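You operate a simulated robot arm through the tools that you are given. There is no shell and no other tool.

Carry out the task below with a simulated robot arm. There is one attempt and no reset: what you move stays moved.

Task
Press the loose sole of the black shoe from the grey mat.
Fine: toe to the press tray's yellow stop, tray fully in, long lever down till the pointer reaches the green, never the red, and left there till the sole has closed (two seconds); then lever fully up, tray wide out, shoe left on it; leave the other shoe alone. Set down upright: what you pick out.

The check looks at the end state, three seconds after you hand in, the way a careful person would. Anything else that was tipped, shoved, dropped, spilled or broken makes it a failure.

Robot
A 7-joint arm with a fingered hand on a trunk, on a base that moves. Base frame: it is fixed to the floor where the robot stands at the start and does not move with it; the origin is under the middle of the robot, x ahead of it, y to its left, z up. Lengths are in cm, angles in rad, forces in N, time in s.
With the tool pointing down near the work surface it reaches from about 10 to 62 cm from the robot's upright axis, wherever it stands. Its first joint turns from -2.007 to 2.007 rad. Places, roughly: long lever [70, 0, 120]; pad of the press tray [50, 10, 90]; press tray [50, 10, 90]; shoe [50, -125, 50]. Payload 5 kg.
Tool frame: the origin (TCP) lies between the finger pads and is the grasp point; the fingertips stand 3.2 cm ahead of it; z points along the fingers, y is the line along which they close. The gripper opens to 16 cm; its body begins 8.9 cm behind the TCP. The gripper is a hand of 4 fingers: y runs from the thumb to the fingers, the wrist lies at [0, 0, -26.7] in the tool frame.
Orientation is that of the tool frame in the base frame, as [roll, pitch, yaw] about the fixed x, y, z axes, in that order (R = Rz(yaw) Ry(pitch) Rx(roll)). With the fingers straight down and closing along the base's y, the tool's x points along the base's -x, its y along +y and its z along -z.

Tools
- The arm moves only by the tool jog_arm. Its argument "increments" is a list of rows, each a list of 6 numbers: the shift along the tool's x, y, z in units of 50 mm (1.0 is 50 mm), then the turn, a rotation vector about the tool's x, y, z in units of 4 degrees (1.0 is 4 degrees). In form: [[dx, dy, dz, ax, ay, az], ...]. A call has 1 to 20 rows; each row shifts and turns the commanded pose from where the row before left it, along the tool's axes as they then stand. A call with a number of a shift or a turn outside -1 to 1 is refused whole. Rows are played at 5 a second. More than 5 cm and 0.15 rad between two rows, and nothing of the call is played. A pose out of reach is approached as far as the arm can. The call stops where the force on the tool passes 80 N (or 10 N more than at its start, if that is more) or the arm is blocked; 0.2 s more then pass. In this call time passes only in rows, and 0.2 s behind the last. The reply holds the time, the measured pose of the TCP, the force on the tool along the base axes, the opening and the grip force, in the units named above and with some noise, with the torque about the TCP (base axes, N m) and any sound that the robot's microphone picked up, and new pictures: "pictures" is both (left out), scene, wrist or none.
- Cameras (640 x 400 px; columns grow to the right, rows downward): "scene" is now at [1.84, 15.77, 179.23]; the picture's right is [0.02, -1.00, 0.00], its down [-0.77, -0.01, -0.64] and it looks along [0.64, 0.01, -0.77] (base axes); focal length 262 px, centre (320, 200). "wrist" rides on the gripper at [8, -0.4, -11.4] in the tool frame; the picture's right is [0.05, 1.00, 0.00], its down [-0.82, 0.04, -0.58] and it looks along [-0.58, 0.03, 0.82] (tool axes); focal length 265 px, centre (320, 200). There is no depth. A picture from a camera that has moved, and an enlarged one, comes with that camera's place and axes in the base frame and with its lens.
- slide_trunk(by): slides the trunk up (or, below 0, down) by that many cm; the arm and the scene camera ride with it, the base frame stays. It gives what a move gives, with no picture.
- roll_base(legs): drives the robot by 1 to 6 legs, each [ahead, turn to the left] in cm and rad, along the robot's own axes; the way and the turn of a leg run together, so that a leg with both is an arc; at most 150 cm and 3.142 rad a leg. The arm and the cameras ride along, it lands a little off, and it stops where it bumps. It gives what a move gives, and a new picture of the scene camera.
- curl_fingers(finger1, finger2, finger3, thumb_bend): sets how far each is bent, from 0 (flat) to 1 (curled in); at 0.3 the hand is open as for a grip, at 0.7 the pads meet at the TCP. One left out holds its place. A second passes; each finger stops where it meets its share of the squeeze, and holds until it gets a number again. It is the only way to open and close the hand. It gives what a move gives, with no picture; readings hold the bend of each and the force on the fingers (four entries, about 0 where the hand has none), thumb and palm.
- pan_tilt(pan, tilt): turns the head with the scene camera to pan (to the left, within 2.705 rad either way) and tilt (down, from -0.506 to 1.204), counted from straight ahead of the robot. It gives what a move gives, and a new picture of the scene camera.
- zoom(camera, box): a new picture of the part [left, top, right, bottom] of that camera's present view, enlarged. The clock stands still meanwhile.
- job_done(): hands the job in; it is judged then, once.

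Places have to be worked out from the pictures, the camera data and where the tool is seen. Open the gripper and draw the arm clear of the work before you hand the job in, unless the task says otherwise.

The tools are called after ">>>" as a command line: name --pt "numbers of a row" for each row, then --argument value for the rest, lists and objects as JSON in quotes. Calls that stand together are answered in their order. jog_arm: Moves the arm, as the interface text tells. Its arguments: {"type":"object","properties":{"increments":{"type":"array","items":{"type":"array","items":{"type":"number"}}},"pictures":{"type":"string","enum":["both","scene","wrist","none"]}},"required":["increments"]} The other tools are called the same way: slide_trunk (by) moves the trunk up or down; curl_fingers (finger1, finger2, finger3, thumb_bend) moves the fingers one by one; roll_base (legs) drives the base; pan_tilt (pan, tilt) turns the head that bears the scene camera; zoom (camera, box) takes an enlarged picture of a part of a camera's view; job_done () hands the job in.

At the start:

```text
time: 0.0
tcp_pos: [44.5, 8.25, 152.5]
tcp_rot: [3.141, 0.0, -3.14]
wrist_force: [0.4, 0.7, 0.8]
ft_torque: [-0.01, -0.02, 0.01]
opening: 15.98
grip_force: 0.1
shape: jaw
bend: [0.3, 0.3, 0.3, 0.3]
finger forces: [0.0, 0.0, 0.1, 0.0, 0.0, 0.0]
trunk travel left (down, up): [-92.5, 6.5]
robot x, y, heading: [-0.02, -0.07, 0.001]
head pan, tilt (commanded): [0.016, 0.873]
```

scene: 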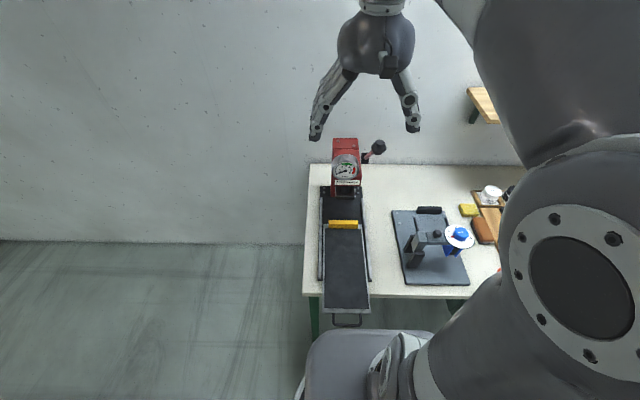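
wrist: 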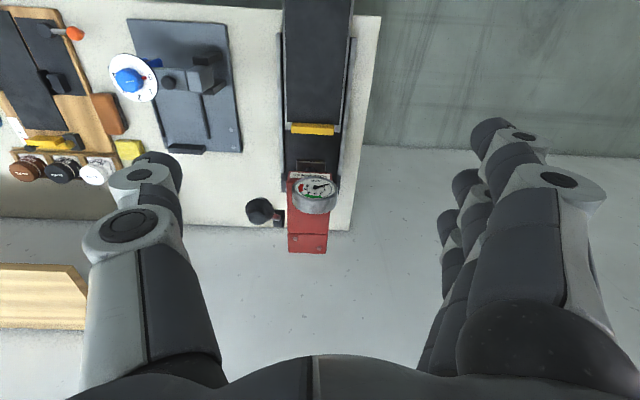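

I start by looking closely at the press in the present view, then turn the head towards the shoe place on the right.

>>> zoom --camera "scene" --box '[290, 120, 490, 330]'

>>> zoom --camera "wrist" --box '[220, 80, 380, 260]'

>>> pan_tilt --pan -1.2 --tilt 0.8

```text
1.90 times, centred on (390, 225) of scene
camera zoom: at [1.84, 15.77, 179.23], right [0.02, -1.0, 0.0], down [-0.77, -0.01, -0.64], along [0.64, 0.01, -0.77], focal length 499 px, centre (187, 152)
```

zoom: 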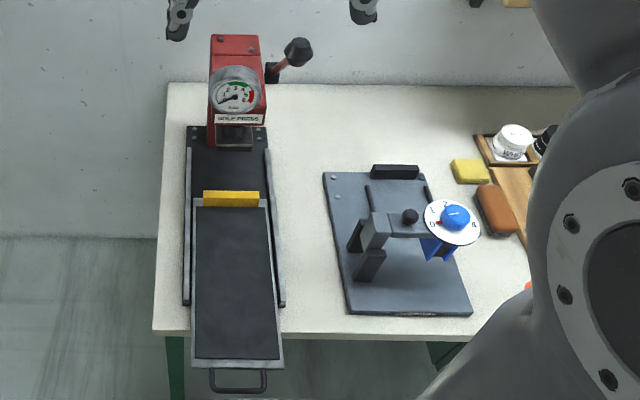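

```text
2.22 times, centred on (300, 170) of wrist
camera zoom: at [36.29, 7.98, 163.79], right [-0.05, 1.0, 0.0], down [0.82, 0.04, 0.58], along [0.58, 0.03, -0.82], focal length 590 px, centre (364, 267)
```

zoom: 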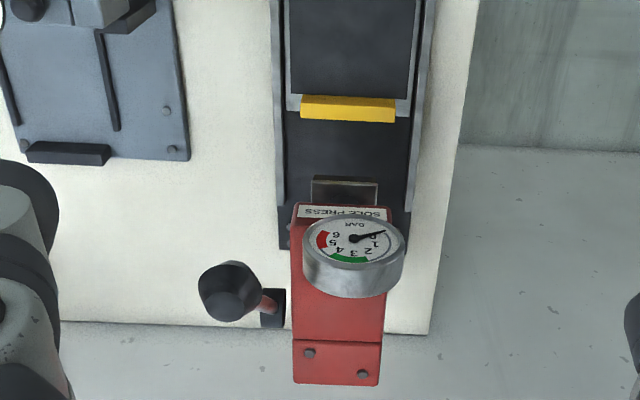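

```text
time: 1.4
tcp_pos: [44.49, 8.27, 152.54]
tcp_rot: [-3.141, -0.001, -3.141]
wrist_force: [-0.2, 0.4, 0.2]
ft_torque: [-0.01, -0.01, 0.0]
opening: 15.97
grip_force: 0.1
shape: jaw
bend: [0.3, 0.3, 0.3, 0.3]
finger forces: [0.0, 0.0, 0.0, 0.0, 0.0, 0.0]
trunk travel left (down, up): [-92.5, 6.5]
robot x, y, heading: [-0.03, -0.14, 0.003]
head pan, tilt (commanded): [-1.201, 0.799]
camera scene: at [-2.94, 8.13, 179.81], right [-0.93, -0.36, 0.0], down [-0.26, 0.67, -0.7], along [0.25, -0.65, -0.72], focal length 262 px, centre (320, 200)
```

scene: 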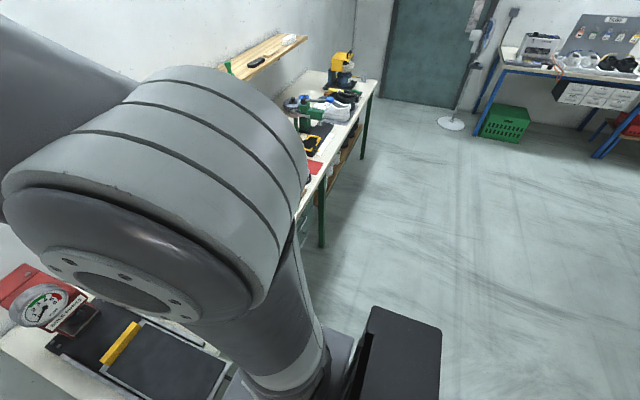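

The right-hand side shows a second bench and more further off; the arm hides much of it. I pan further to find the shoes and the grey mat.

>>> pan_tilt --pan -0.8 --tilt 0.9

>>> pan_tilt --pan -1.7 --tilt 0.6

>>> pan_tilt --pan 1.0 --tilt 0.7

```text
time: 2.3
tcp_pos: [44.36, 8.24, 152.43]
tcp_rot: [3.141, 0.001, -3.141]
wrist_force: [0.3, -0.4, -0.4]
ft_torque: [-0.01, 0.01, -0.02]
opening: 15.96
grip_force: 0.0
shape: jaw
bend: [0.3, 0.3, 0.3, 0.3]
finger forces: [0.0, 0.0, 0.0, 0.0, 0.1, 0.0]
trunk travel left (down, up): [-92.5, 6.5]
robot x, y, heading: [0.2, 0.29, 0.005]
head pan, tilt (commanded): [-0.799, 0.901]
camera scene: at [-0.6, 10.23, 179.02], right [-0.72, -0.7, 0.0], down [-0.55, 0.56, -0.62], along [0.43, -0.45, -0.78], focal length 262 px, centre (320, 200)
```

scene: 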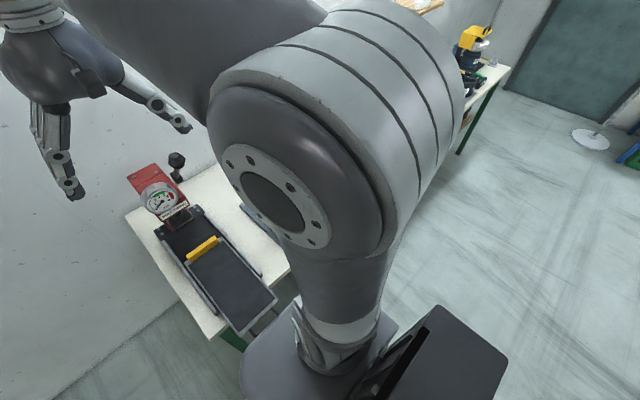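

```text
time: 3.5
tcp_pos: [44.32, 8.27, 152.41]
tcp_rot: [3.141, -0.001, 3.141]
wrist_force: [-0.5, -0.3, -0.3]
ft_torque: [0.0, 0.0, -0.02]
opening: 15.99
grip_force: 0.1
shape: jaw
bend: [0.3, 0.3, 0.3, 0.3]
finger forces: [0.0, 0.0, 0.1, 0.0, 0.1, 0.0]
trunk travel left (down, up): [-92.5, 6.5]
robot x, y, heading: [0.03, 0.04, 0.002]
head pan, tilt (commanded): [-1.7, 0.6]
camera scene: at [-6.99, 6.89, 181.5], right [-0.99, 0.13, 0.0], down [0.07, 0.56, -0.82], along [-0.11, -0.82, -0.57], focal length 262 px, centre (320, 200)
```

scene: 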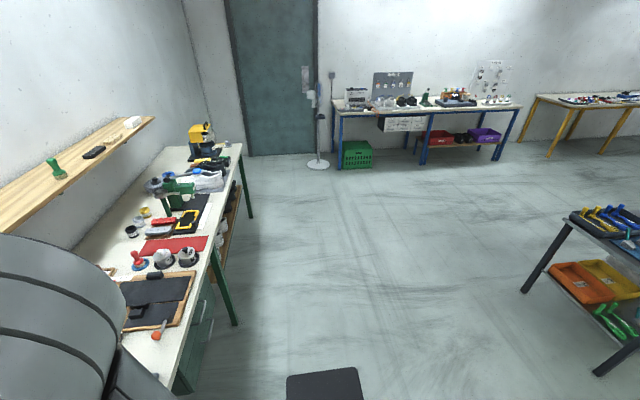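

```text
time: 5.9
tcp_pos: [44.37, 8.39, 152.49]
tcp_rot: [-3.14, -0.001, -3.141]
wrist_force: [-0.2, 0.7, -0.8]
ft_torque: [0.02, 0.01, -0.02]
opening: 16.0
grip_force: 0.0
shape: jaw
bend: [0.3, 0.3, 0.3, 0.3]
finger forces: [0.0, 0.0, 0.1, 0.0, 0.0, 0.1]
trunk travel left (down, up): [-92.5, 6.5]
robot x, y, heading: [0.18, 0.14, 0.003]
head pan, tilt (commanded): [1.0, 0.7]
camera scene: at [-1.27, 22.8, 180.63], right [0.84, -0.54, 0.0], down [-0.35, -0.54, -0.76], along [0.41, 0.64, -0.64], focal length 262 px, centre (320, 200)
```

scene: 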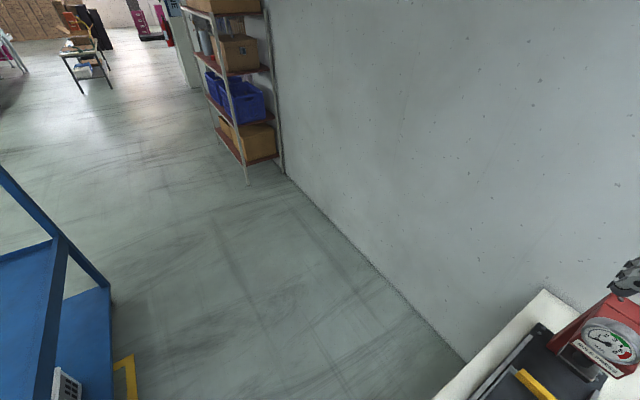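

The bench runs along -y with a lower shelf beyond the green drawers; the shoes are likely on that lower shelf. Before driving I check what is behind the robot.

>>> pan_tilt --pan -2.6 --tilt 0.7

>>> pan_tilt --pan 2.6 --tilt 0.7

>>> pan_tilt --pan -1.45 --tilt 1.0

```text
time: 8.9
tcp_pos: [44.43, 8.28, 152.39]
tcp_rot: [-3.141, 0.0, -3.141]
wrist_force: [0.5, 0.2, 0.5]
ft_torque: [0.01, 0.01, 0.0]
opening: 15.96
grip_force: 0.0
shape: jaw
bend: [0.3, 0.3, 0.3, 0.3]
finger forces: [0.0, 0.0, 0.0, 0.1, 0.1, 0.0]
trunk travel left (down, up): [-92.5, 6.5]
robot x, y, heading: [-0.31, 0.08, -0.003]
head pan, tilt (commanded): [-2.601, 0.7]
camera scene: at [-13.14, 11.27, 180.64], right [-0.52, 0.86, 0.0], down [0.55, 0.33, -0.77], along [-0.66, -0.39, -0.64], focal length 262 px, centre (320, 200)
```

scene: 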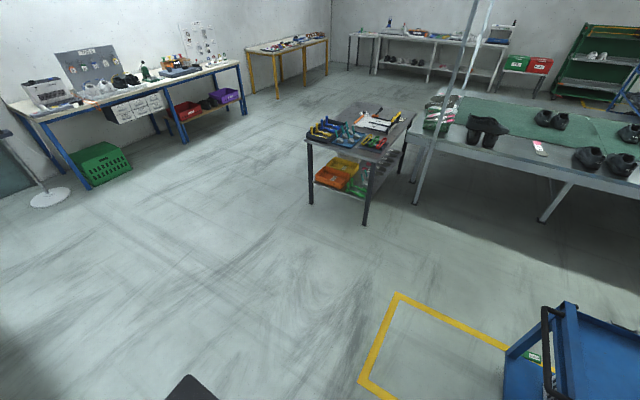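

```text
time: 12.9
tcp_pos: [44.24, 8.3, 152.36]
tcp_rot: [3.141, 0.001, -3.141]
wrist_force: [0.4, 0.5, -0.1]
ft_torque: [0.0, 0.01, -0.03]
opening: 15.95
grip_force: 0.0
shape: jaw
bend: [0.3, 0.3, 0.3, 0.3]
finger forces: [0.0, 0.0, 0.0, 0.0, 0.0, 0.0]
trunk travel left (down, up): [-92.5, 6.5]
robot x, y, heading: [0.1, 0.02, 0.003]
head pan, tilt (commanded): [2.601, 0.7]
camera scene: at [-13.14, 20.03, 180.64], right [0.52, 0.86, 0.0], down [0.55, -0.33, -0.76], along [-0.66, 0.39, -0.64], focal length 262 px, centre (320, 200)
```

scene: 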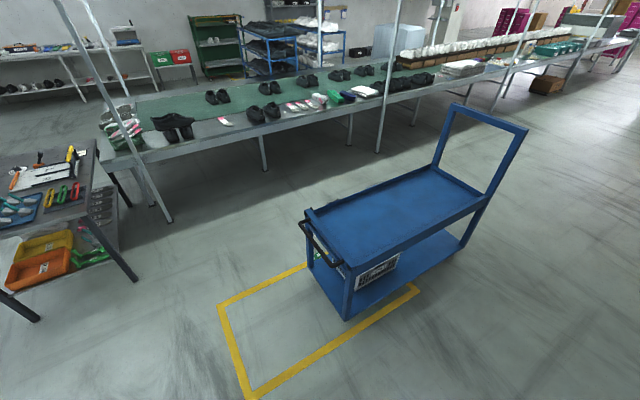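

```text
time: 16.2
tcp_pos: [44.38, 8.25, 152.37]
tcp_rot: [3.141, -0.001, 3.141]
wrist_force: [-0.2, 0.2, -1.1]
ft_torque: [0.0, -0.02, 0.02]
opening: 15.96
grip_force: 0.1
shape: jaw
bend: [0.3, 0.3, 0.3, 0.3]
finger forces: [0.1, 0.0, 0.1, 0.0, 0.1, 0.0]
trunk travel left (down, up): [-92.5, 6.5]
robot x, y, heading: [0.07, 0.08, 0.001]
head pan, tilt (commanded): [-1.45, 1.0]
camera scene: at [-5.02, 8.74, 178.3], right [-0.99, -0.12, 0.0], down [-0.1, 0.84, -0.54], along [0.07, -0.54, -0.84], focal length 262 px, centre (320, 200)
```

scene: 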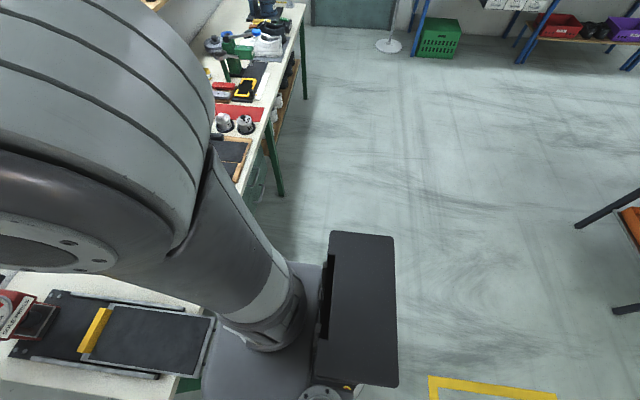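

The floor behind and to the right is free (yellow square, cart at x < -120). I back off, turn right, drive along the bench and turn to face the lower shelf.

>>> roll_base --legs '[[-50, 0], [0, -1.5708], [122, 0], [0, 1.5708]]'

>>> pan_tilt --pan 0.0 --tilt 0.8

```text
time: 32.8
tcp_pos: [-6.54, -113.51, 152.44]
tcp_rot: [-3.141, 0.001, -3.105]
wrist_force: [-0.7, -0.7, 0.6]
ft_torque: [0.01, -0.02, 0.01]
opening: 15.97
grip_force: 0.1
shape: jaw
bend: [0.3, 0.3, 0.3, 0.3]
finger forces: [0.0, 0.0, 0.1, 0.0, 0.0, 0.1]
trunk travel left (down, up): [-92.5, 6.5]
robot x, y, heading: [-50.83, -123.47, 0.037]
head pan, tilt (commanded): [-1.45, 1.0]
camera scene: at [-55.92, -114.84, 178.3], right [-0.99, -0.16, 0.0], down [-0.13, 0.83, -0.54], along [0.08, -0.53, -0.84], focal length 262 px, centre (320, 200)
```

scene: 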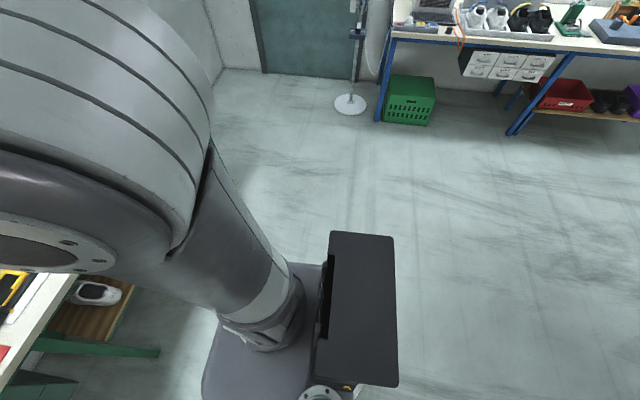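

```text
time: 34.4
tcp_pos: [-6.63, -113.44, 152.39]
tcp_rot: [3.14, 0.0, -3.105]
wrist_force: [-0.9, -0.5, 0.6]
ft_torque: [0.01, 0.01, -0.01]
opening: 15.98
grip_force: 0.0
shape: jaw
bend: [0.3, 0.3, 0.3, 0.3]
finger forces: [0.0, 0.1, 0.0, 0.1, 0.0, 0.1]
trunk travel left (down, up): [-92.5, 6.5]
robot x, y, heading: [-50.16, -123.61, 0.033]
head pan, tilt (commanded): [0.0, 0.799]
camera scene: at [-48.94, -107.69, 179.81], right [0.04, -1.0, 0.0], down [-0.72, -0.03, -0.7], along [0.7, 0.02, -0.72], focal length 262 px, centre (320, 200)
```

scene: 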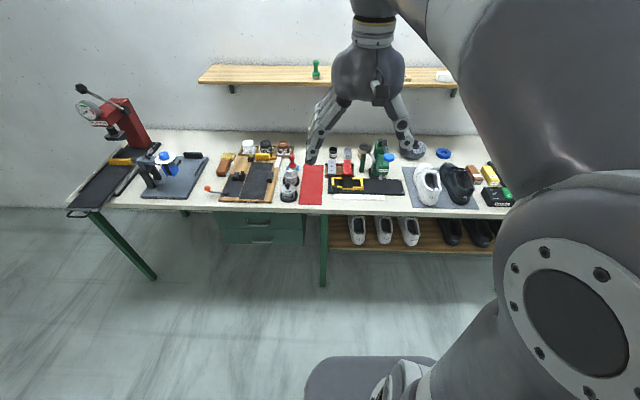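

I see a grey mat with a white and a black shoe on the table's right, plus shoes on the lower shelf. I zoom for detail.

>>> zoom --camera "scene" --box '[320, 130, 520, 260]'

>>> zoom --camera "scene" --box '[60, 70, 320, 240]'

```text
3.08 times, centred on (420, 195) of scene
camera zoom: at [-48.94, -107.69, 179.81], right [0.04, -1.0, 0.0], down [-0.72, -0.03, -0.7], along [0.7, 0.02, -0.72], focal length 806 px, centre (12, 215)
```

zoom: 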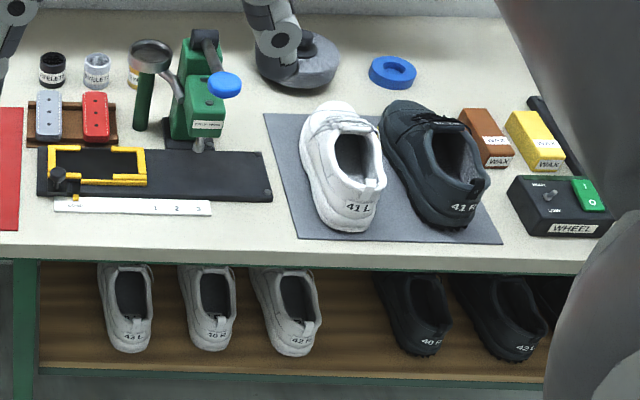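

```text
2.35 times, centred on (190, 155) of scene
camera zoom: at [-48.94, -107.69, 179.81], right [0.04, -1.0, 0.0], down [-0.72, -0.03, -0.7], along [0.7, 0.02, -0.72], focal length 617 px, centre (626, 306)
```

zoom: 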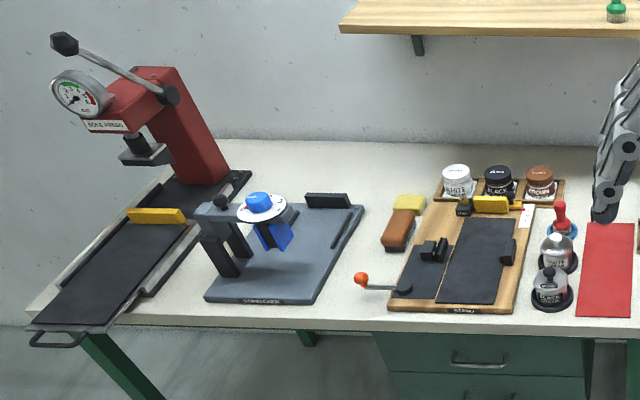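

The target is the black shoe "41 R" on the grey mat at about [53, -174], heel toward me and toe away, beside the white 41 L. I drive further right so the shoe comes ahead of the arm.

>>> roll_base --legs '[[0, -1.604], [57, 0], [0, 1.5708]]'

>>> pan_tilt --pan 0.0 --tilt 0.8

```text
time: 45.3
tcp_pos: [-4.31, -169.34, 152.4]
tcp_rot: [-3.141, 0.0, -3.089]
wrist_force: [0.0, -0.1, 0.6]
ft_torque: [0.0, -0.02, -0.03]
opening: 15.98
grip_force: 0.1
shape: jaw
bend: [0.3, 0.3, 0.3, 0.3]
finger forces: [0.0, 0.0, 0.0, 0.1, 0.0, 0.0]
trunk travel left (down, up): [-92.5, 6.5]
robot x, y, heading: [-47.98, -180.01, 0.056]
head pan, tilt (commanded): [0.0, 0.799]
camera scene: at [-46.78, -164.22, 179.81], right [0.05, -1.0, 0.0], down [-0.72, -0.04, -0.7], along [0.7, 0.04, -0.72], focal length 262 px, centre (320, 200)
```

scene: 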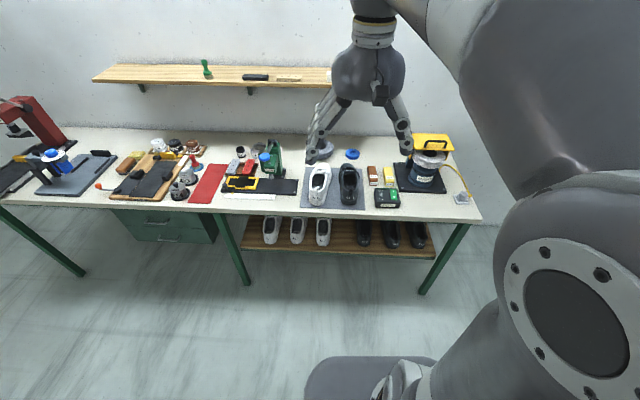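

```text
time: 45.9
tcp_pos: [-4.16, -169.32, 152.47]
tcp_rot: [3.141, -0.002, -3.089]
wrist_force: [0.1, -0.8, 0.7]
ft_torque: [-0.01, 0.0, 0.01]
opening: 15.99
grip_force: 0.1
shape: jaw
bend: [0.3, 0.3, 0.3, 0.3]
finger forces: [0.0, 0.0, 0.0, 0.0, 0.0, 0.0]
trunk travel left (down, up): [-92.5, 6.5]
robot x, y, heading: [-47.89, -180.25, 0.054]
head pan, tilt (commanded): [0.0, 0.799]
camera scene: at [-46.78, -164.24, 179.81], right [0.05, -1.0, 0.0], down [-0.72, -0.04, -0.7], along [0.7, 0.04, -0.72], focal length 262 px, centre (320, 200)
```

scene: 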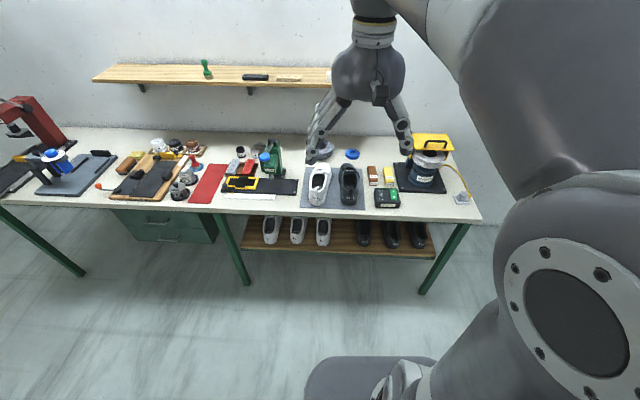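

I straighten the heading and move up to the bench; the shoe should then lie about 58 cm ahead.

>>> roll_base --legs '[[0, -0.055], [38, 0]]'

>>> pan_tilt --pan 0.0 --tilt 0.9

```text
time: 48.7
tcp_pos: [34.92, -172.12, 152.48]
tcp_rot: [-3.141, 0.0, 3.134]
wrist_force: [0.4, -0.2, -0.4]
ft_torque: [0.02, 0.02, 0.02]
opening: 15.98
grip_force: 0.0
shape: jaw
bend: [0.3, 0.3, 0.3, 0.3]
finger forces: [0.0, 0.0, 0.0, 0.0, 0.1, 0.1]
trunk travel left (down, up): [-92.5, 6.5]
robot x, y, heading: [-9.37, -179.85, -0.008]
head pan, tilt (commanded): [0.0, 0.799]
camera scene: at [-7.15, -164.52, 179.81], right [-0.01, -1.0, 0.0], down [-0.72, 0.01, -0.7], along [0.7, -0.01, -0.72], focal length 262 px, centre (320, 200)
```

scene: 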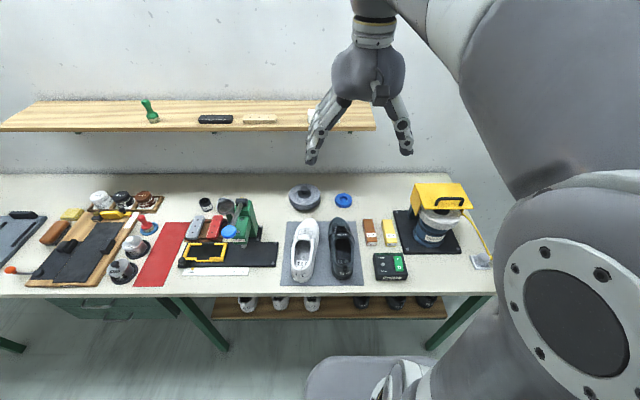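

```text
time: 49.4
tcp_pos: [34.8, -172.21, 152.6]
tcp_rot: [-3.141, -0.001, 3.132]
wrist_force: [-0.3, 0.5, -0.4]
ft_torque: [0.01, -0.02, 0.02]
opening: 15.99
grip_force: 0.1
shape: jaw
bend: [0.3, 0.3, 0.3, 0.3]
finger forces: [0.1, 0.1, 0.0, 0.0, 0.0, 0.0]
trunk travel left (down, up): [-92.5, 6.5]
robot x, y, heading: [-9.71, -180.46, -0.011]
head pan, tilt (commanded): [0.0, 0.901]
camera scene: at [-7.8, -164.52, 179.02], right [-0.01, -1.0, 0.0], down [-0.78, 0.01, -0.62], along [0.62, -0.01, -0.78], focal length 262 px, centre (320, 200)
```

scene: 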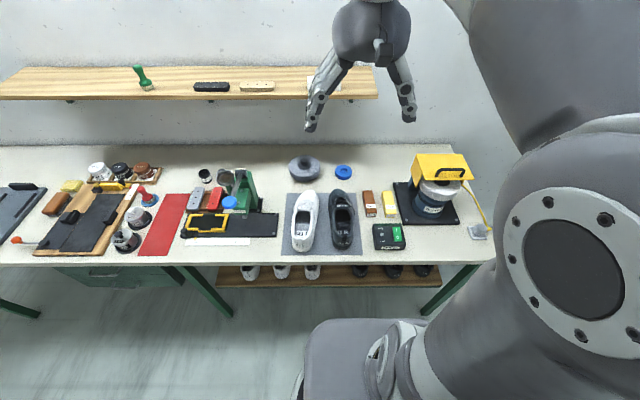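

>>> zoom --camera "scene" --box '[270, 150, 410, 270]'

>>> zoom --camera "wrist" --box '[0, 0, 640, 400]'

```text
3.33 times, centred on (340, 210) of scene
camera zoom: at [-7.8, -164.52, 179.02], right [-0.01, -1.0, 0.0], down [-0.78, 0.01, -0.62], along [0.62, -0.01, -0.78], focal length 874 px, centre (253, 167)
```

zoom: 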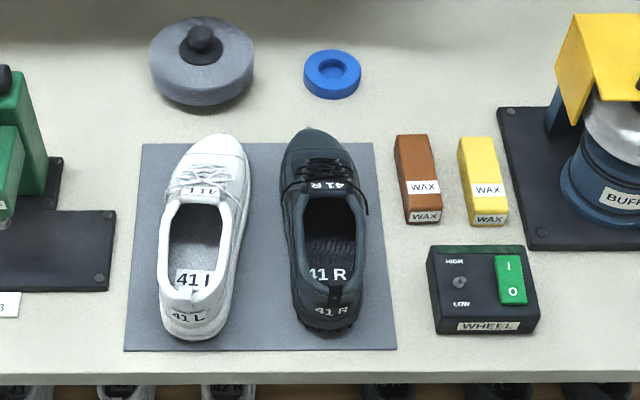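

```text
1.00 times, centred on (320, 200) of wrist (not enlarged: the box is as wide or as high as the picture)
camera zoom: at [26.74, -172.48, 163.79], right [-0.04, 1.0, 0.0], down [0.82, 0.04, 0.58], along [0.58, 0.03, -0.82], focal length 265 px, centre (320, 200)
```

zoom: 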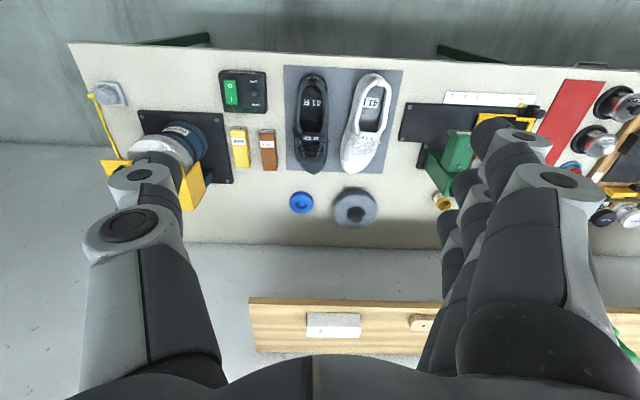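

The black shoe is at x 41–69, y ≈ -174, table top z ≈ 84.5; the gap to the white shoe is about 5 cm. I lower the trunk part-way to bring the camera and hand nearer, and re-look to judge the base's front edge too.

>>> slide_trunk --by -30

>>> pan_tilt --pan 0.0 --tilt 0.9

>>> zoom --camera "wrist" --box '[0, 0, 640, 400]'

```text
time: 52.4
tcp_pos: [34.82, -172.21, 122.45]
tcp_rot: [-3.141, 0.001, 3.132]
wrist_force: [0.4, -0.7, 1.0]
ft_torque: [-0.01, -0.03, 0.04]
opening: 15.96
grip_force: 0.0
shape: jaw
bend: [0.3, 0.3, 0.3, 0.3]
finger forces: [0.1, 0.1, 0.0, 0.1, 0.1, 0.0]
trunk travel left (down, up): [-62.5, 36.5]
robot x, y, heading: [-9.41, -180.26, -0.009]
head pan, tilt (commanded): [0.0, 0.901]
```

```text
time: 53.0
tcp_pos: [34.91, -172.21, 122.38]
tcp_rot: [-3.14, -0.001, 3.131]
wrist_force: [-0.7, -0.4, -0.3]
ft_torque: [0.04, -0.01, 0.05]
opening: 15.98
grip_force: 0.0
shape: jaw
bend: [0.3, 0.3, 0.3, 0.3]
finger forces: [0.0, 0.0, 0.0, 0.0, 0.0, 0.0]
trunk travel left (down, up): [-62.5, 36.5]
robot x, y, heading: [-9.33, -180.25, -0.008]
head pan, tilt (commanded): [0.0, 0.901]
camera scene: at [-7.78, -164.52, 149.02], right [-0.01, -1.0, 0.0], down [-0.78, 0.01, -0.62], along [0.62, -0.01, -0.78], focal length 262 px, centre (320, 200)
```

scene: 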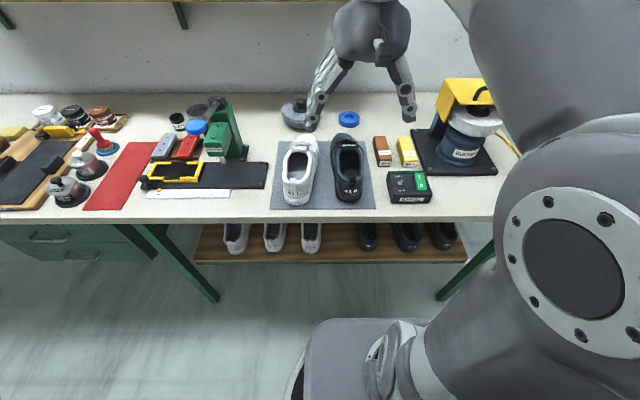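

```text
1.00 times, centred on (320, 200) of wrist (not enlarged: the box is as wide or as high as the picture)
camera zoom: at [26.76, -172.48, 133.78], right [-0.04, 1.0, 0.0], down [0.82, 0.04, 0.58], along [0.58, 0.03, -0.82], focal length 265 px, centre (320, 200)
```

zoom: 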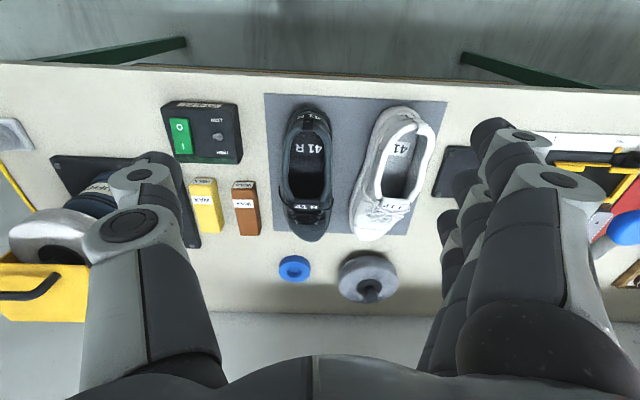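

The grey plate rides with the trunk (well short of the table edge), so there is room to come closer. I drive ahead about 9 cm so the shoe is ~52 cm from the axis.

>>> roll_base --legs '[[9.0, 0.009]]'

>>> curl_fingers --finger1 0.38 --finger2 0.38 --finger3 0.38 --thumb_bend 0.38

>>> zoom --camera "wrist" --box '[0, 0, 640, 400]'

```text
time: 54.1
tcp_pos: [44.05, -171.96, 122.37]
tcp_rot: [3.141, -0.001, 3.141]
wrist_force: [0.8, 0.6, 0.0]
ft_torque: [0.0, 0.07, 0.02]
opening: 15.98
grip_force: 0.1
shape: jaw
bend: [0.3, 0.3, 0.3, 0.3]
finger forces: [0.0, 0.1, 0.1, 0.1, 0.0, 0.0]
trunk travel left (down, up): [-62.5, 36.5]
robot x, y, heading: [-0.51, -180.59, -0.001]
head pan, tilt (commanded): [0.0, 0.901]
camera scene: at [1.37, -164.55, 149.02], right [0.0, -1.0, 0.0], down [-0.78, 0.0, -0.62], along [0.62, 0.0, -0.78], focal length 262 px, centre (320, 200)
```

scene: 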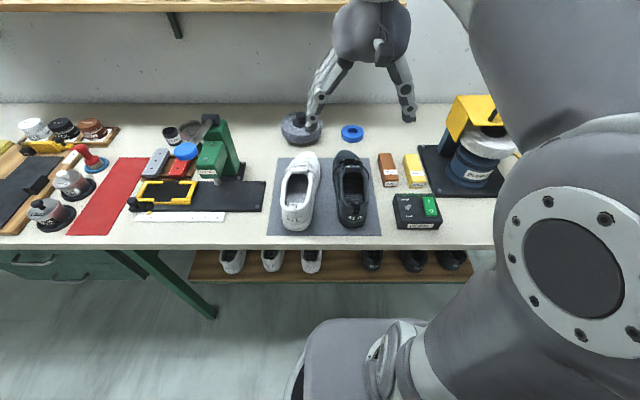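

```text
time: 55.1
tcp_pos: [43.95, -171.87, 122.41]
tcp_rot: [3.14, 0.0, 3.138]
wrist_force: [-0.1, -0.3, -0.1]
ft_torque: [-0.03, -0.02, 0.03]
opening: 14.04
grip_force: 0.0
shape: fingers
bend: [0.38, 0.38, 0.38, 0.38]
finger forces: [0.0, 0.1, 0.0, 0.0, 0.0, 0.0]
trunk travel left (down, up): [-62.5, 36.5]
robot x, y, heading: [-0.29, -180.44, -0.0]
head pan, tilt (commanded): [0.0, 0.901]
```

```text
1.00 times, centred on (320, 200) of wrist (not enlarged: the box is as wide or as high as the picture)
camera zoom: at [35.87, -172.26, 133.77], right [-0.05, 1.0, 0.0], down [0.82, 0.04, 0.58], along [0.58, 0.03, -0.82], focal length 265 px, centre (320, 200)
```

zoom: 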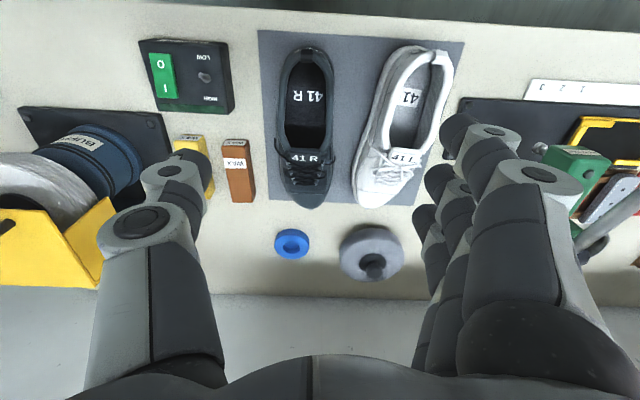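

Wrist view puts the shoe's mid at x≈53, y from -178.4 to -168.3 with the white shoe starting at y≈-163. I shift the hand over the shoe at height, and narrow the opening a bit.

>>> jog_arm --pt "-0.95 -0.15 0 0 0 0" --pt "-0.95 -0.15 0 0 0 0" --pictures "none"

>>> curl_fingers --finger1 0.44 --finger2 0.44 --finger3 0.44 --thumb_bend 0.44

>>> slide_trunk --by -16

>>> zoom --camera "wrist" --box '[0, 0, 640, 400]'

>>> zoom --camera "scene" --box '[200, 50, 520, 250]'

```text
time: 55.7
tcp_pos: [53.21, -173.66, 122.42]
tcp_rot: [3.141, -0.002, 3.14]
wrist_force: [0.2, -0.3, 0.4]
ft_torque: [0.02, 0.03, 0.0]
opening: 14.02
grip_force: 0.1
shape: fingers
bend: [0.38, 0.38, 0.38, 0.38]
finger forces: [0.1, 0.1, 0.0, 0.0, 0.0, 0.0]
trunk travel left (down, up): [-62.5, 36.5]
robot x, y, heading: [-0.33, -180.02, -0.002]
head pan, tilt (commanded): [0.0, 0.901]
```

```text
time: 56.7
tcp_pos: [53.11, -173.67, 122.51]
tcp_rot: [-3.139, 0.0, 3.14]
wrist_force: [-1.0, 0.2, -0.6]
ft_torque: [0.0, -0.02, 0.01]
opening: 11.63
grip_force: 0.0
shape: fingers
bend: [0.44, 0.44, 0.44, 0.44]
finger forces: [0.0, 0.0, 0.1, 0.0, 0.0, 0.0]
trunk travel left (down, up): [-62.5, 36.5]
robot x, y, heading: [-0.2, -180.09, -0.001]
head pan, tilt (commanded): [0.0, 0.901]
```

```text
time: 58.5
tcp_pos: [52.98, -173.66, 106.54]
tcp_rot: [3.14, 0.0, 3.141]
wrist_force: [0.7, -0.2, 0.6]
ft_torque: [0.0, -0.01, 0.02]
opening: 11.61
grip_force: 0.0
shape: fingers
bend: [0.44, 0.44, 0.44, 0.44]
finger forces: [0.1, 0.0, 0.0, 0.0, 0.0, 0.0]
trunk travel left (down, up): [-46.5, 52.5]
robot x, y, heading: [-0.48, -180.11, -0.007]
head pan, tilt (commanded): [0.0, 0.901]
```

```text
1.00 times, centred on (320, 200) of wrist (not enlarged: the box is as wide or as high as the picture)
camera zoom: at [44.92, -173.96, 117.84], right [-0.05, 1.0, 0.0], down [0.82, 0.04, 0.58], along [0.58, 0.03, -0.82], focal length 265 px, centre (320, 200)
```

zoom: 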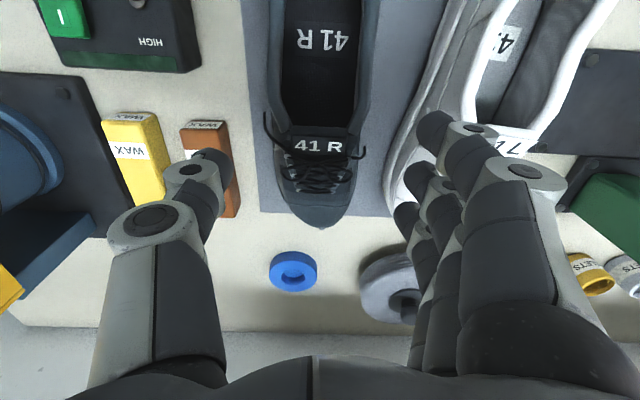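

```text
2.00 times, centred on (360, 150) of scene
camera zoom: at [1.26, -164.56, 133.02], right [0.0, -1.0, 0.0], down [-0.78, 0.0, -0.62], along [0.62, 0.0, -0.78], focal length 524 px, centre (240, 300)
```

zoom: 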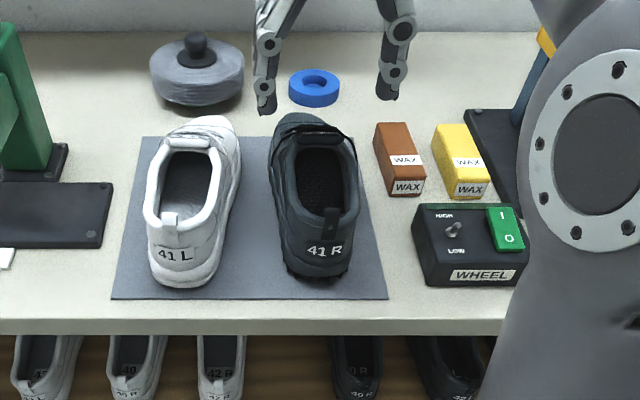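

The hand lines up with the shoe (fingertips x 50–56, gap to the white shoe about 5 cm). I nudge slightly toward the heel and left, set the thumb a bit wider, and descend half-way.

>>> curl_fingers --finger1 0.44 --finger2 0.44 --finger3 0.44 --thumb_bend 0.4

>>> jog_arm --pt "0.2 0.09 0 0 0 0" --pt "0 0 0.5 0 0 0" --pt "0 0 0.5 0 0 0" --pt "0 0 0.5 0 0 0" --pictures "both"

```text
time: 59.5
tcp_pos: [52.92, -173.68, 106.68]
tcp_rot: [-3.14, 0.0, 3.14]
wrist_force: [0.3, 0.5, -0.9]
ft_torque: [-0.04, -0.04, 0.03]
opening: 12.34
grip_force: 0.1
shape: fingers
bend: [0.44, 0.44, 0.44, 0.4]
finger forces: [0.0, 0.0, 0.0, 0.0, 0.1, 0.0]
trunk travel left (down, up): [-46.5, 52.5]
robot x, y, heading: [-0.63, -180.39, -0.0]
head pan, tilt (commanded): [0.0, 0.901]
```

```text
time: 60.5
tcp_pos: [51.83, -173.1, 99.18]
tcp_rot: [3.14, 0.001, 3.139]
wrist_force: [0.3, 0.2, -0.5]
ft_torque: [-0.01, -0.01, -0.01]
opening: 12.33
grip_force: 0.0
shape: fingers
bend: [0.44, 0.44, 0.44, 0.4]
finger forces: [0.0, 0.0, 0.0, 0.1, 0.1, 0.0]
trunk travel left (down, up): [-46.5, 52.5]
robot x, y, heading: [-0.24, -180.31, 0.002]
head pan, tilt (commanded): [0.0, 0.901]
camera scene: at [1.26, -164.56, 133.02], right [0.0, -1.0, 0.0], down [-0.78, 0.0, -0.62], along [0.62, 0.0, -0.78], focal length 262 px, centre (320, 200)
camera wrist: at [43.82, -173.47, 110.48], right [-0.05, 1.0, 0.0], down [0.82, 0.04, 0.58], along [0.58, 0.03, -0.82], focal length 265 px, centre (320, 200)
```

scene: 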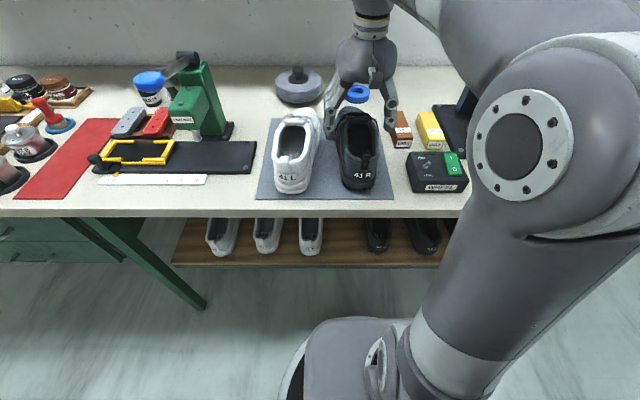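
wrist: 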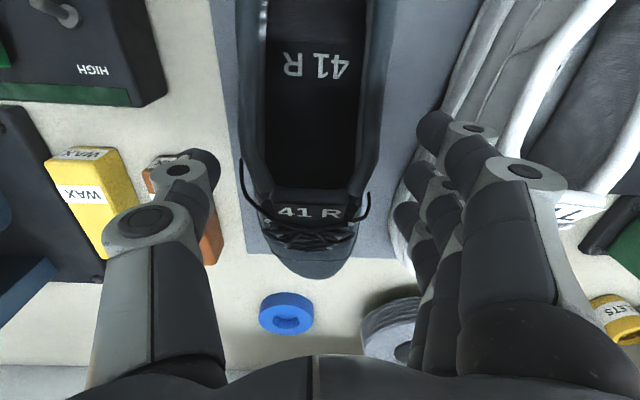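

The fingers straddle the black shoe; I zoom in to check the side clearances before the last part of the descent.

>>> zoom --camera "wrist" --box '[340, 60, 500, 300]'

>>> zoom --camera "wrist" --box '[140, 60, 300, 300]'

>>> zoom --camera "scene" --box '[250, 60, 430, 210]'

```text
1.67 times, centred on (420, 180) of wrist
camera zoom: at [43.82, -173.47, 110.48], right [-0.05, 1.0, 0.0], down [0.82, 0.04, 0.58], along [0.58, 0.03, -0.82], focal length 442 px, centre (153, 233)
```

zoom: 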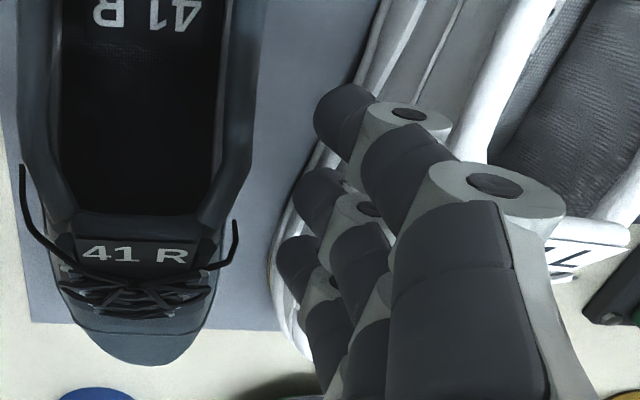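

```text
1.67 times, centred on (220, 180) of wrist
camera zoom: at [43.82, -173.47, 110.48], right [-0.05, 1.0, 0.0], down [0.82, 0.04, 0.58], along [0.58, 0.03, -0.82], focal length 442 px, centre (487, 233)
```

zoom: 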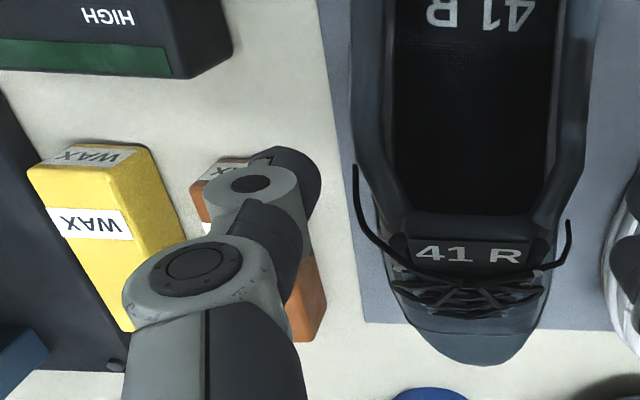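

```text
2.67 times, centred on (340, 135) of scene
camera zoom: at [1.26, -164.56, 133.02], right [0.0, -1.0, 0.0], down [-0.78, 0.0, -0.62], along [0.62, 0.0, -0.78], focal length 699 px, centre (267, 373)
```

zoom: 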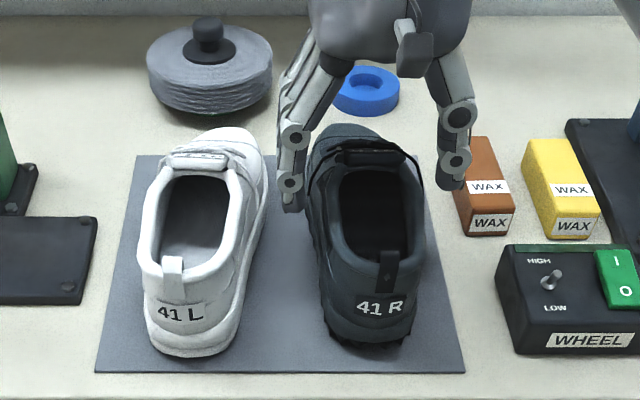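

Clearances look about 1 cm on each side and the wax block is out of the thumb's way. I go down further in small steps.

>>> jog_arm --pt "0 -0.03 0.4 0 0 0" --pt "0 0 0.4 0 0 0" --pictures "wrist"

>>> zoom --camera "scene" --box '[250, 60, 430, 210]'

```text
time: 61.1
tcp_pos: [51.96, -173.35, 95.18]
tcp_rot: [3.14, 0.0, 3.139]
wrist_force: [-1.0, 0.7, -0.2]
ft_torque: [-0.01, 0.03, -0.02]
opening: 12.34
grip_force: 0.0
shape: fingers
bend: [0.44, 0.44, 0.44, 0.4]
finger forces: [0.0, 0.0, 0.0, 0.0, 0.0, 0.0]
trunk travel left (down, up): [-46.5, 52.5]
robot x, y, heading: [-0.26, -180.18, -0.001]
head pan, tilt (commanded): [0.0, 0.901]
camera wrist: at [43.82, -173.65, 106.58], right [-0.05, 1.0, 0.0], down [0.82, 0.04, 0.58], along [0.58, 0.03, -0.82], focal length 265 px, centre (320, 200)
```

wrist: 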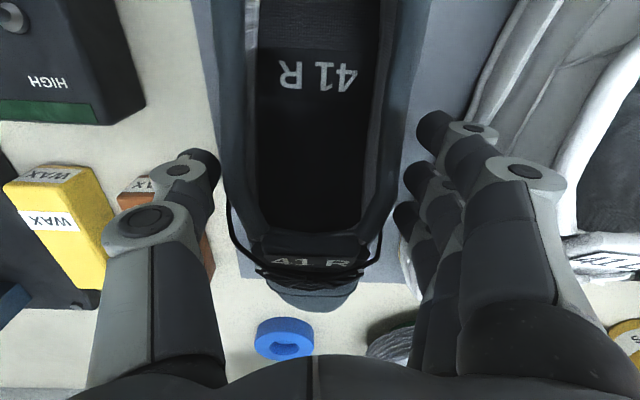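

```text
2.67 times, centred on (340, 135) of scene
camera zoom: at [1.26, -164.56, 133.02], right [0.0, -1.0, 0.0], down [-0.78, 0.0, -0.62], along [0.62, 0.0, -0.78], focal length 699 px, centre (267, 373)
```

zoom: 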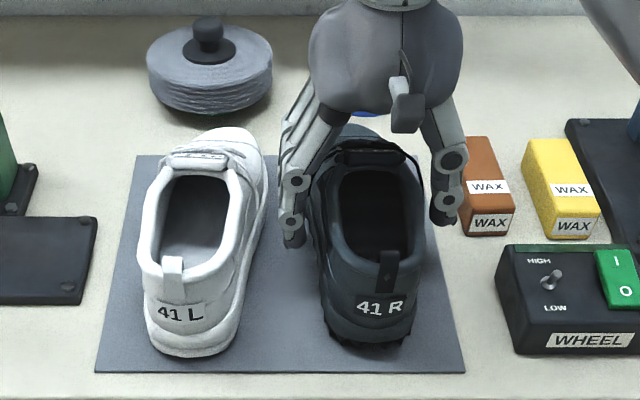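

The fingers sit in the gap without touching. I descend another 4.5 cm.

>>> jog_arm --pt "0 0.02 0.4 0 0 0" --pt "0 0 0.3 0 0 0" --pt "0 0 0.2 0 0 0" --pictures "wrist"

>>> zoom --camera "scene" --box '[250, 60, 430, 210]'

```text
time: 61.9
tcp_pos: [51.96, -173.49, 91.0]
tcp_rot: [-3.14, 0.006, 3.139]
wrist_force: [-1.7, -11.8, 23.5]
ft_torque: [-0.52, -0.05, -0.1]
opening: 12.77
grip_force: 11.1
shape: fingers
bend: [0.44, 0.44, 0.44, 0.4]
finger forces: [0.0, 0.1, 0.0, 0.0, 21.6, 0.1]
trunk travel left (down, up): [-46.5, 52.5]
robot x, y, heading: [0.06, -179.93, -0.004]
head pan, tilt (commanded): [0.0, 0.901]
camera wrist: at [43.71, -173.78, 102.27], right [-0.05, 1.0, 0.0], down [0.81, 0.04, 0.58], along [0.58, 0.03, -0.81], focal length 265 px, centre (320, 200)
```

wrist: 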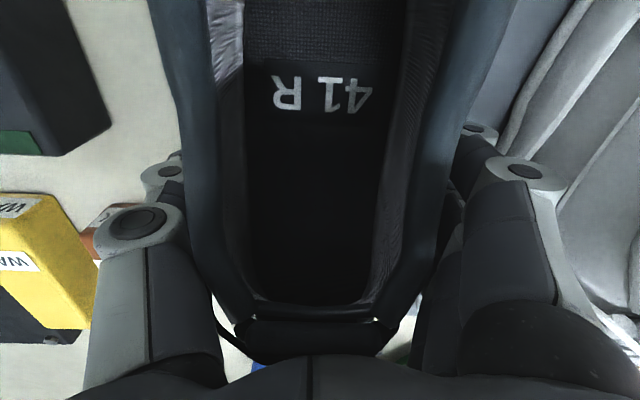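

```text
2.67 times, centred on (340, 135) of scene
camera zoom: at [1.1, -164.68, 133.09], right [0.0, -1.0, 0.0], down [-0.78, 0.0, -0.62], along [0.62, 0.0, -0.78], focal length 699 px, centre (267, 373)
```

zoom: 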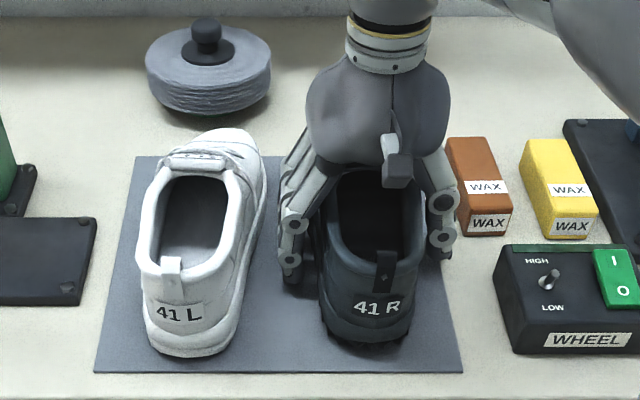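

The thumb is pressing on the shoe's right side (21 N), so I lift 1.2 cm, open the thumb a bit more, and come down again slightly to the right.

>>> jog_arm --pt "0 -0.04 -0.25 0 0 0" --pictures "none"

>>> curl_fingers --thumb_bend 0.35

>>> jog_arm --pt "0 0 0.15 0 0 0" --pt "0 0 0.15 0 0 0" --pictures "wrist"

>>> zoom --camera "scene" --box '[250, 60, 430, 210]'

```text
time: 62.3
tcp_pos: [51.87, -173.35, 91.82]
tcp_rot: [3.14, -0.002, -3.139]
wrist_force: [0.0, -2.2, -0.4]
ft_torque: [0.08, -0.02, -0.01]
opening: 12.45
grip_force: 0.6
shape: fingers
bend: [0.44, 0.44, 0.44, 0.4]
finger forces: [0.1, 0.0, 0.1, 0.0, 1.0, 0.0]
trunk travel left (down, up): [-46.5, 52.5]
robot x, y, heading: [-0.44, -179.9, -0.005]
head pan, tilt (commanded): [0.0, 0.901]
```

```text
time: 63.3
tcp_pos: [51.97, -173.53, 91.82]
tcp_rot: [3.141, 0.0, 3.141]
wrist_force: [-0.2, 0.1, -0.2]
ft_torque: [-0.03, 0.0, 0.0]
opening: 13.32
grip_force: 0.1
shape: fingers
bend: [0.44, 0.44, 0.44, 0.35]
finger forces: [0.0, 0.0, 0.1, 0.0, 0.1, 0.0]
trunk travel left (down, up): [-46.5, 52.5]
robot x, y, heading: [-0.64, -180.38, -0.005]
head pan, tilt (commanded): [0.0, 0.901]
```

```text
time: 63.9
tcp_pos: [52.02, -173.41, 90.61]
tcp_rot: [3.14, 0.006, 3.141]
wrist_force: [0.3, -1.1, 21.1]
ft_torque: [-0.11, 0.07, -0.05]
opening: 13.55
grip_force: 9.3
shape: fingers
bend: [0.44, 0.43, 0.44, 0.35]
finger forces: [2.3, 5.9, 0.1, 0.0, 10.5, 0.0]
trunk travel left (down, up): [-46.5, 52.5]
robot x, y, heading: [-0.51, -180.64, -0.004]
head pan, tilt (commanded): [0.0, 0.901]
camera wrist: at [43.87, -173.81, 101.96], right [-0.05, 1.0, 0.0], down [0.81, 0.04, 0.58], along [0.58, 0.03, -0.81], focal length 265 px, centre (320, 200)
```

wrist: 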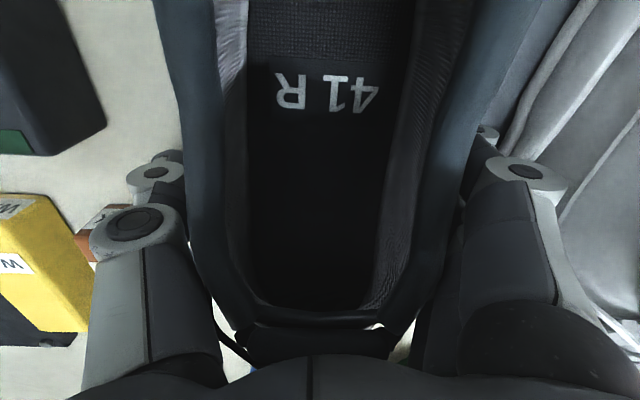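

```text
2.67 times, centred on (340, 135) of scene
camera zoom: at [1.14, -164.58, 133.07], right [0.0, -1.0, 0.0], down [-0.78, 0.0, -0.62], along [0.62, 0.0, -0.78], focal length 699 px, centre (267, 373)
```

zoom: 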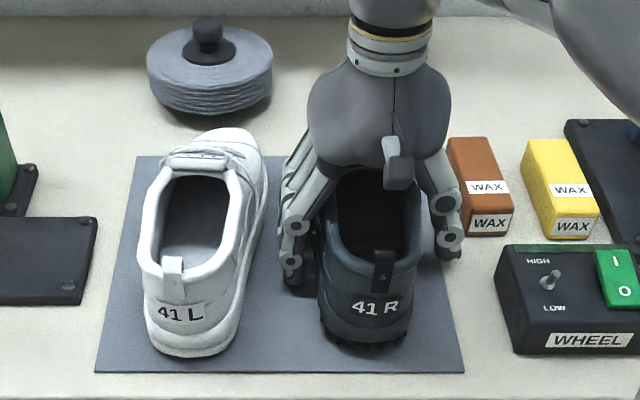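

Both sides now touch lightly, with about 21 N upward, so the tips rest on something (sole edge or mat). I lift 0.5 cm and then close the fingers step by step.

>>> jog_arm --pt "0 0 -0.12 0 0 0" --pictures "none"

>>> curl_fingers --finger1 0.47 --finger2 0.47 --finger3 0.47 --thumb_bend 0.42

>>> zoom --camera "scene" --box '[250, 60, 430, 210]'

```text
time: 64.3
tcp_pos: [52.0, -173.63, 90.79]
tcp_rot: [3.139, -0.003, 3.14]
wrist_force: [-1.5, 1.6, 0.0]
ft_torque: [-0.05, -0.04, -0.03]
opening: 13.57
grip_force: 4.2
shape: fingers
bend: [0.44, 0.43, 0.44, 0.35]
finger forces: [1.0, 3.2, 0.0, 0.1, 4.1, 0.0]
trunk travel left (down, up): [-46.5, 52.5]
robot x, y, heading: [-0.33, -179.95, -0.003]
head pan, tilt (commanded): [0.0, 0.901]
```

```text
time: 65.3
tcp_pos: [52.04, -173.53, 90.96]
tcp_rot: [-3.141, -0.002, -3.141]
wrist_force: [0.2, -0.9, 0.3]
ft_torque: [0.01, 0.05, -0.03]
opening: 11.99
grip_force: 11.7
shape: fingers
bend: [0.46, 0.46, 0.46, 0.42]
finger forces: [3.7, 6.8, 1.3, 0.1, 11.6, 0.0]
trunk travel left (down, up): [-46.5, 52.5]
robot x, y, heading: [-0.73, -180.29, -0.001]
head pan, tilt (commanded): [0.0, 0.901]
```

```text
2.67 times, centred on (340, 135) of scene
camera zoom: at [1.29, -164.56, 133.02], right [0.0, -1.0, 0.0], down [-0.78, 0.0, -0.62], along [0.62, 0.0, -0.78], focal length 699 px, centre (267, 373)
```

zoom: 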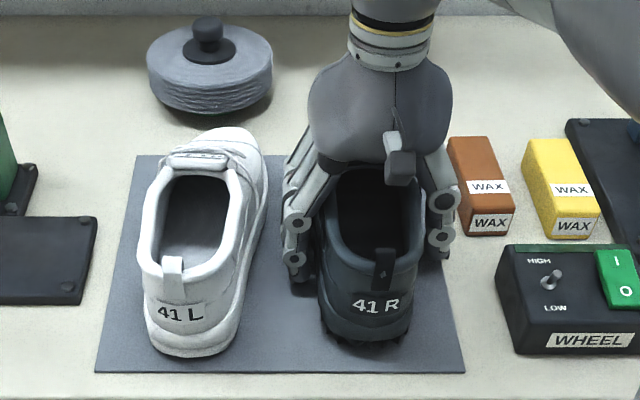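

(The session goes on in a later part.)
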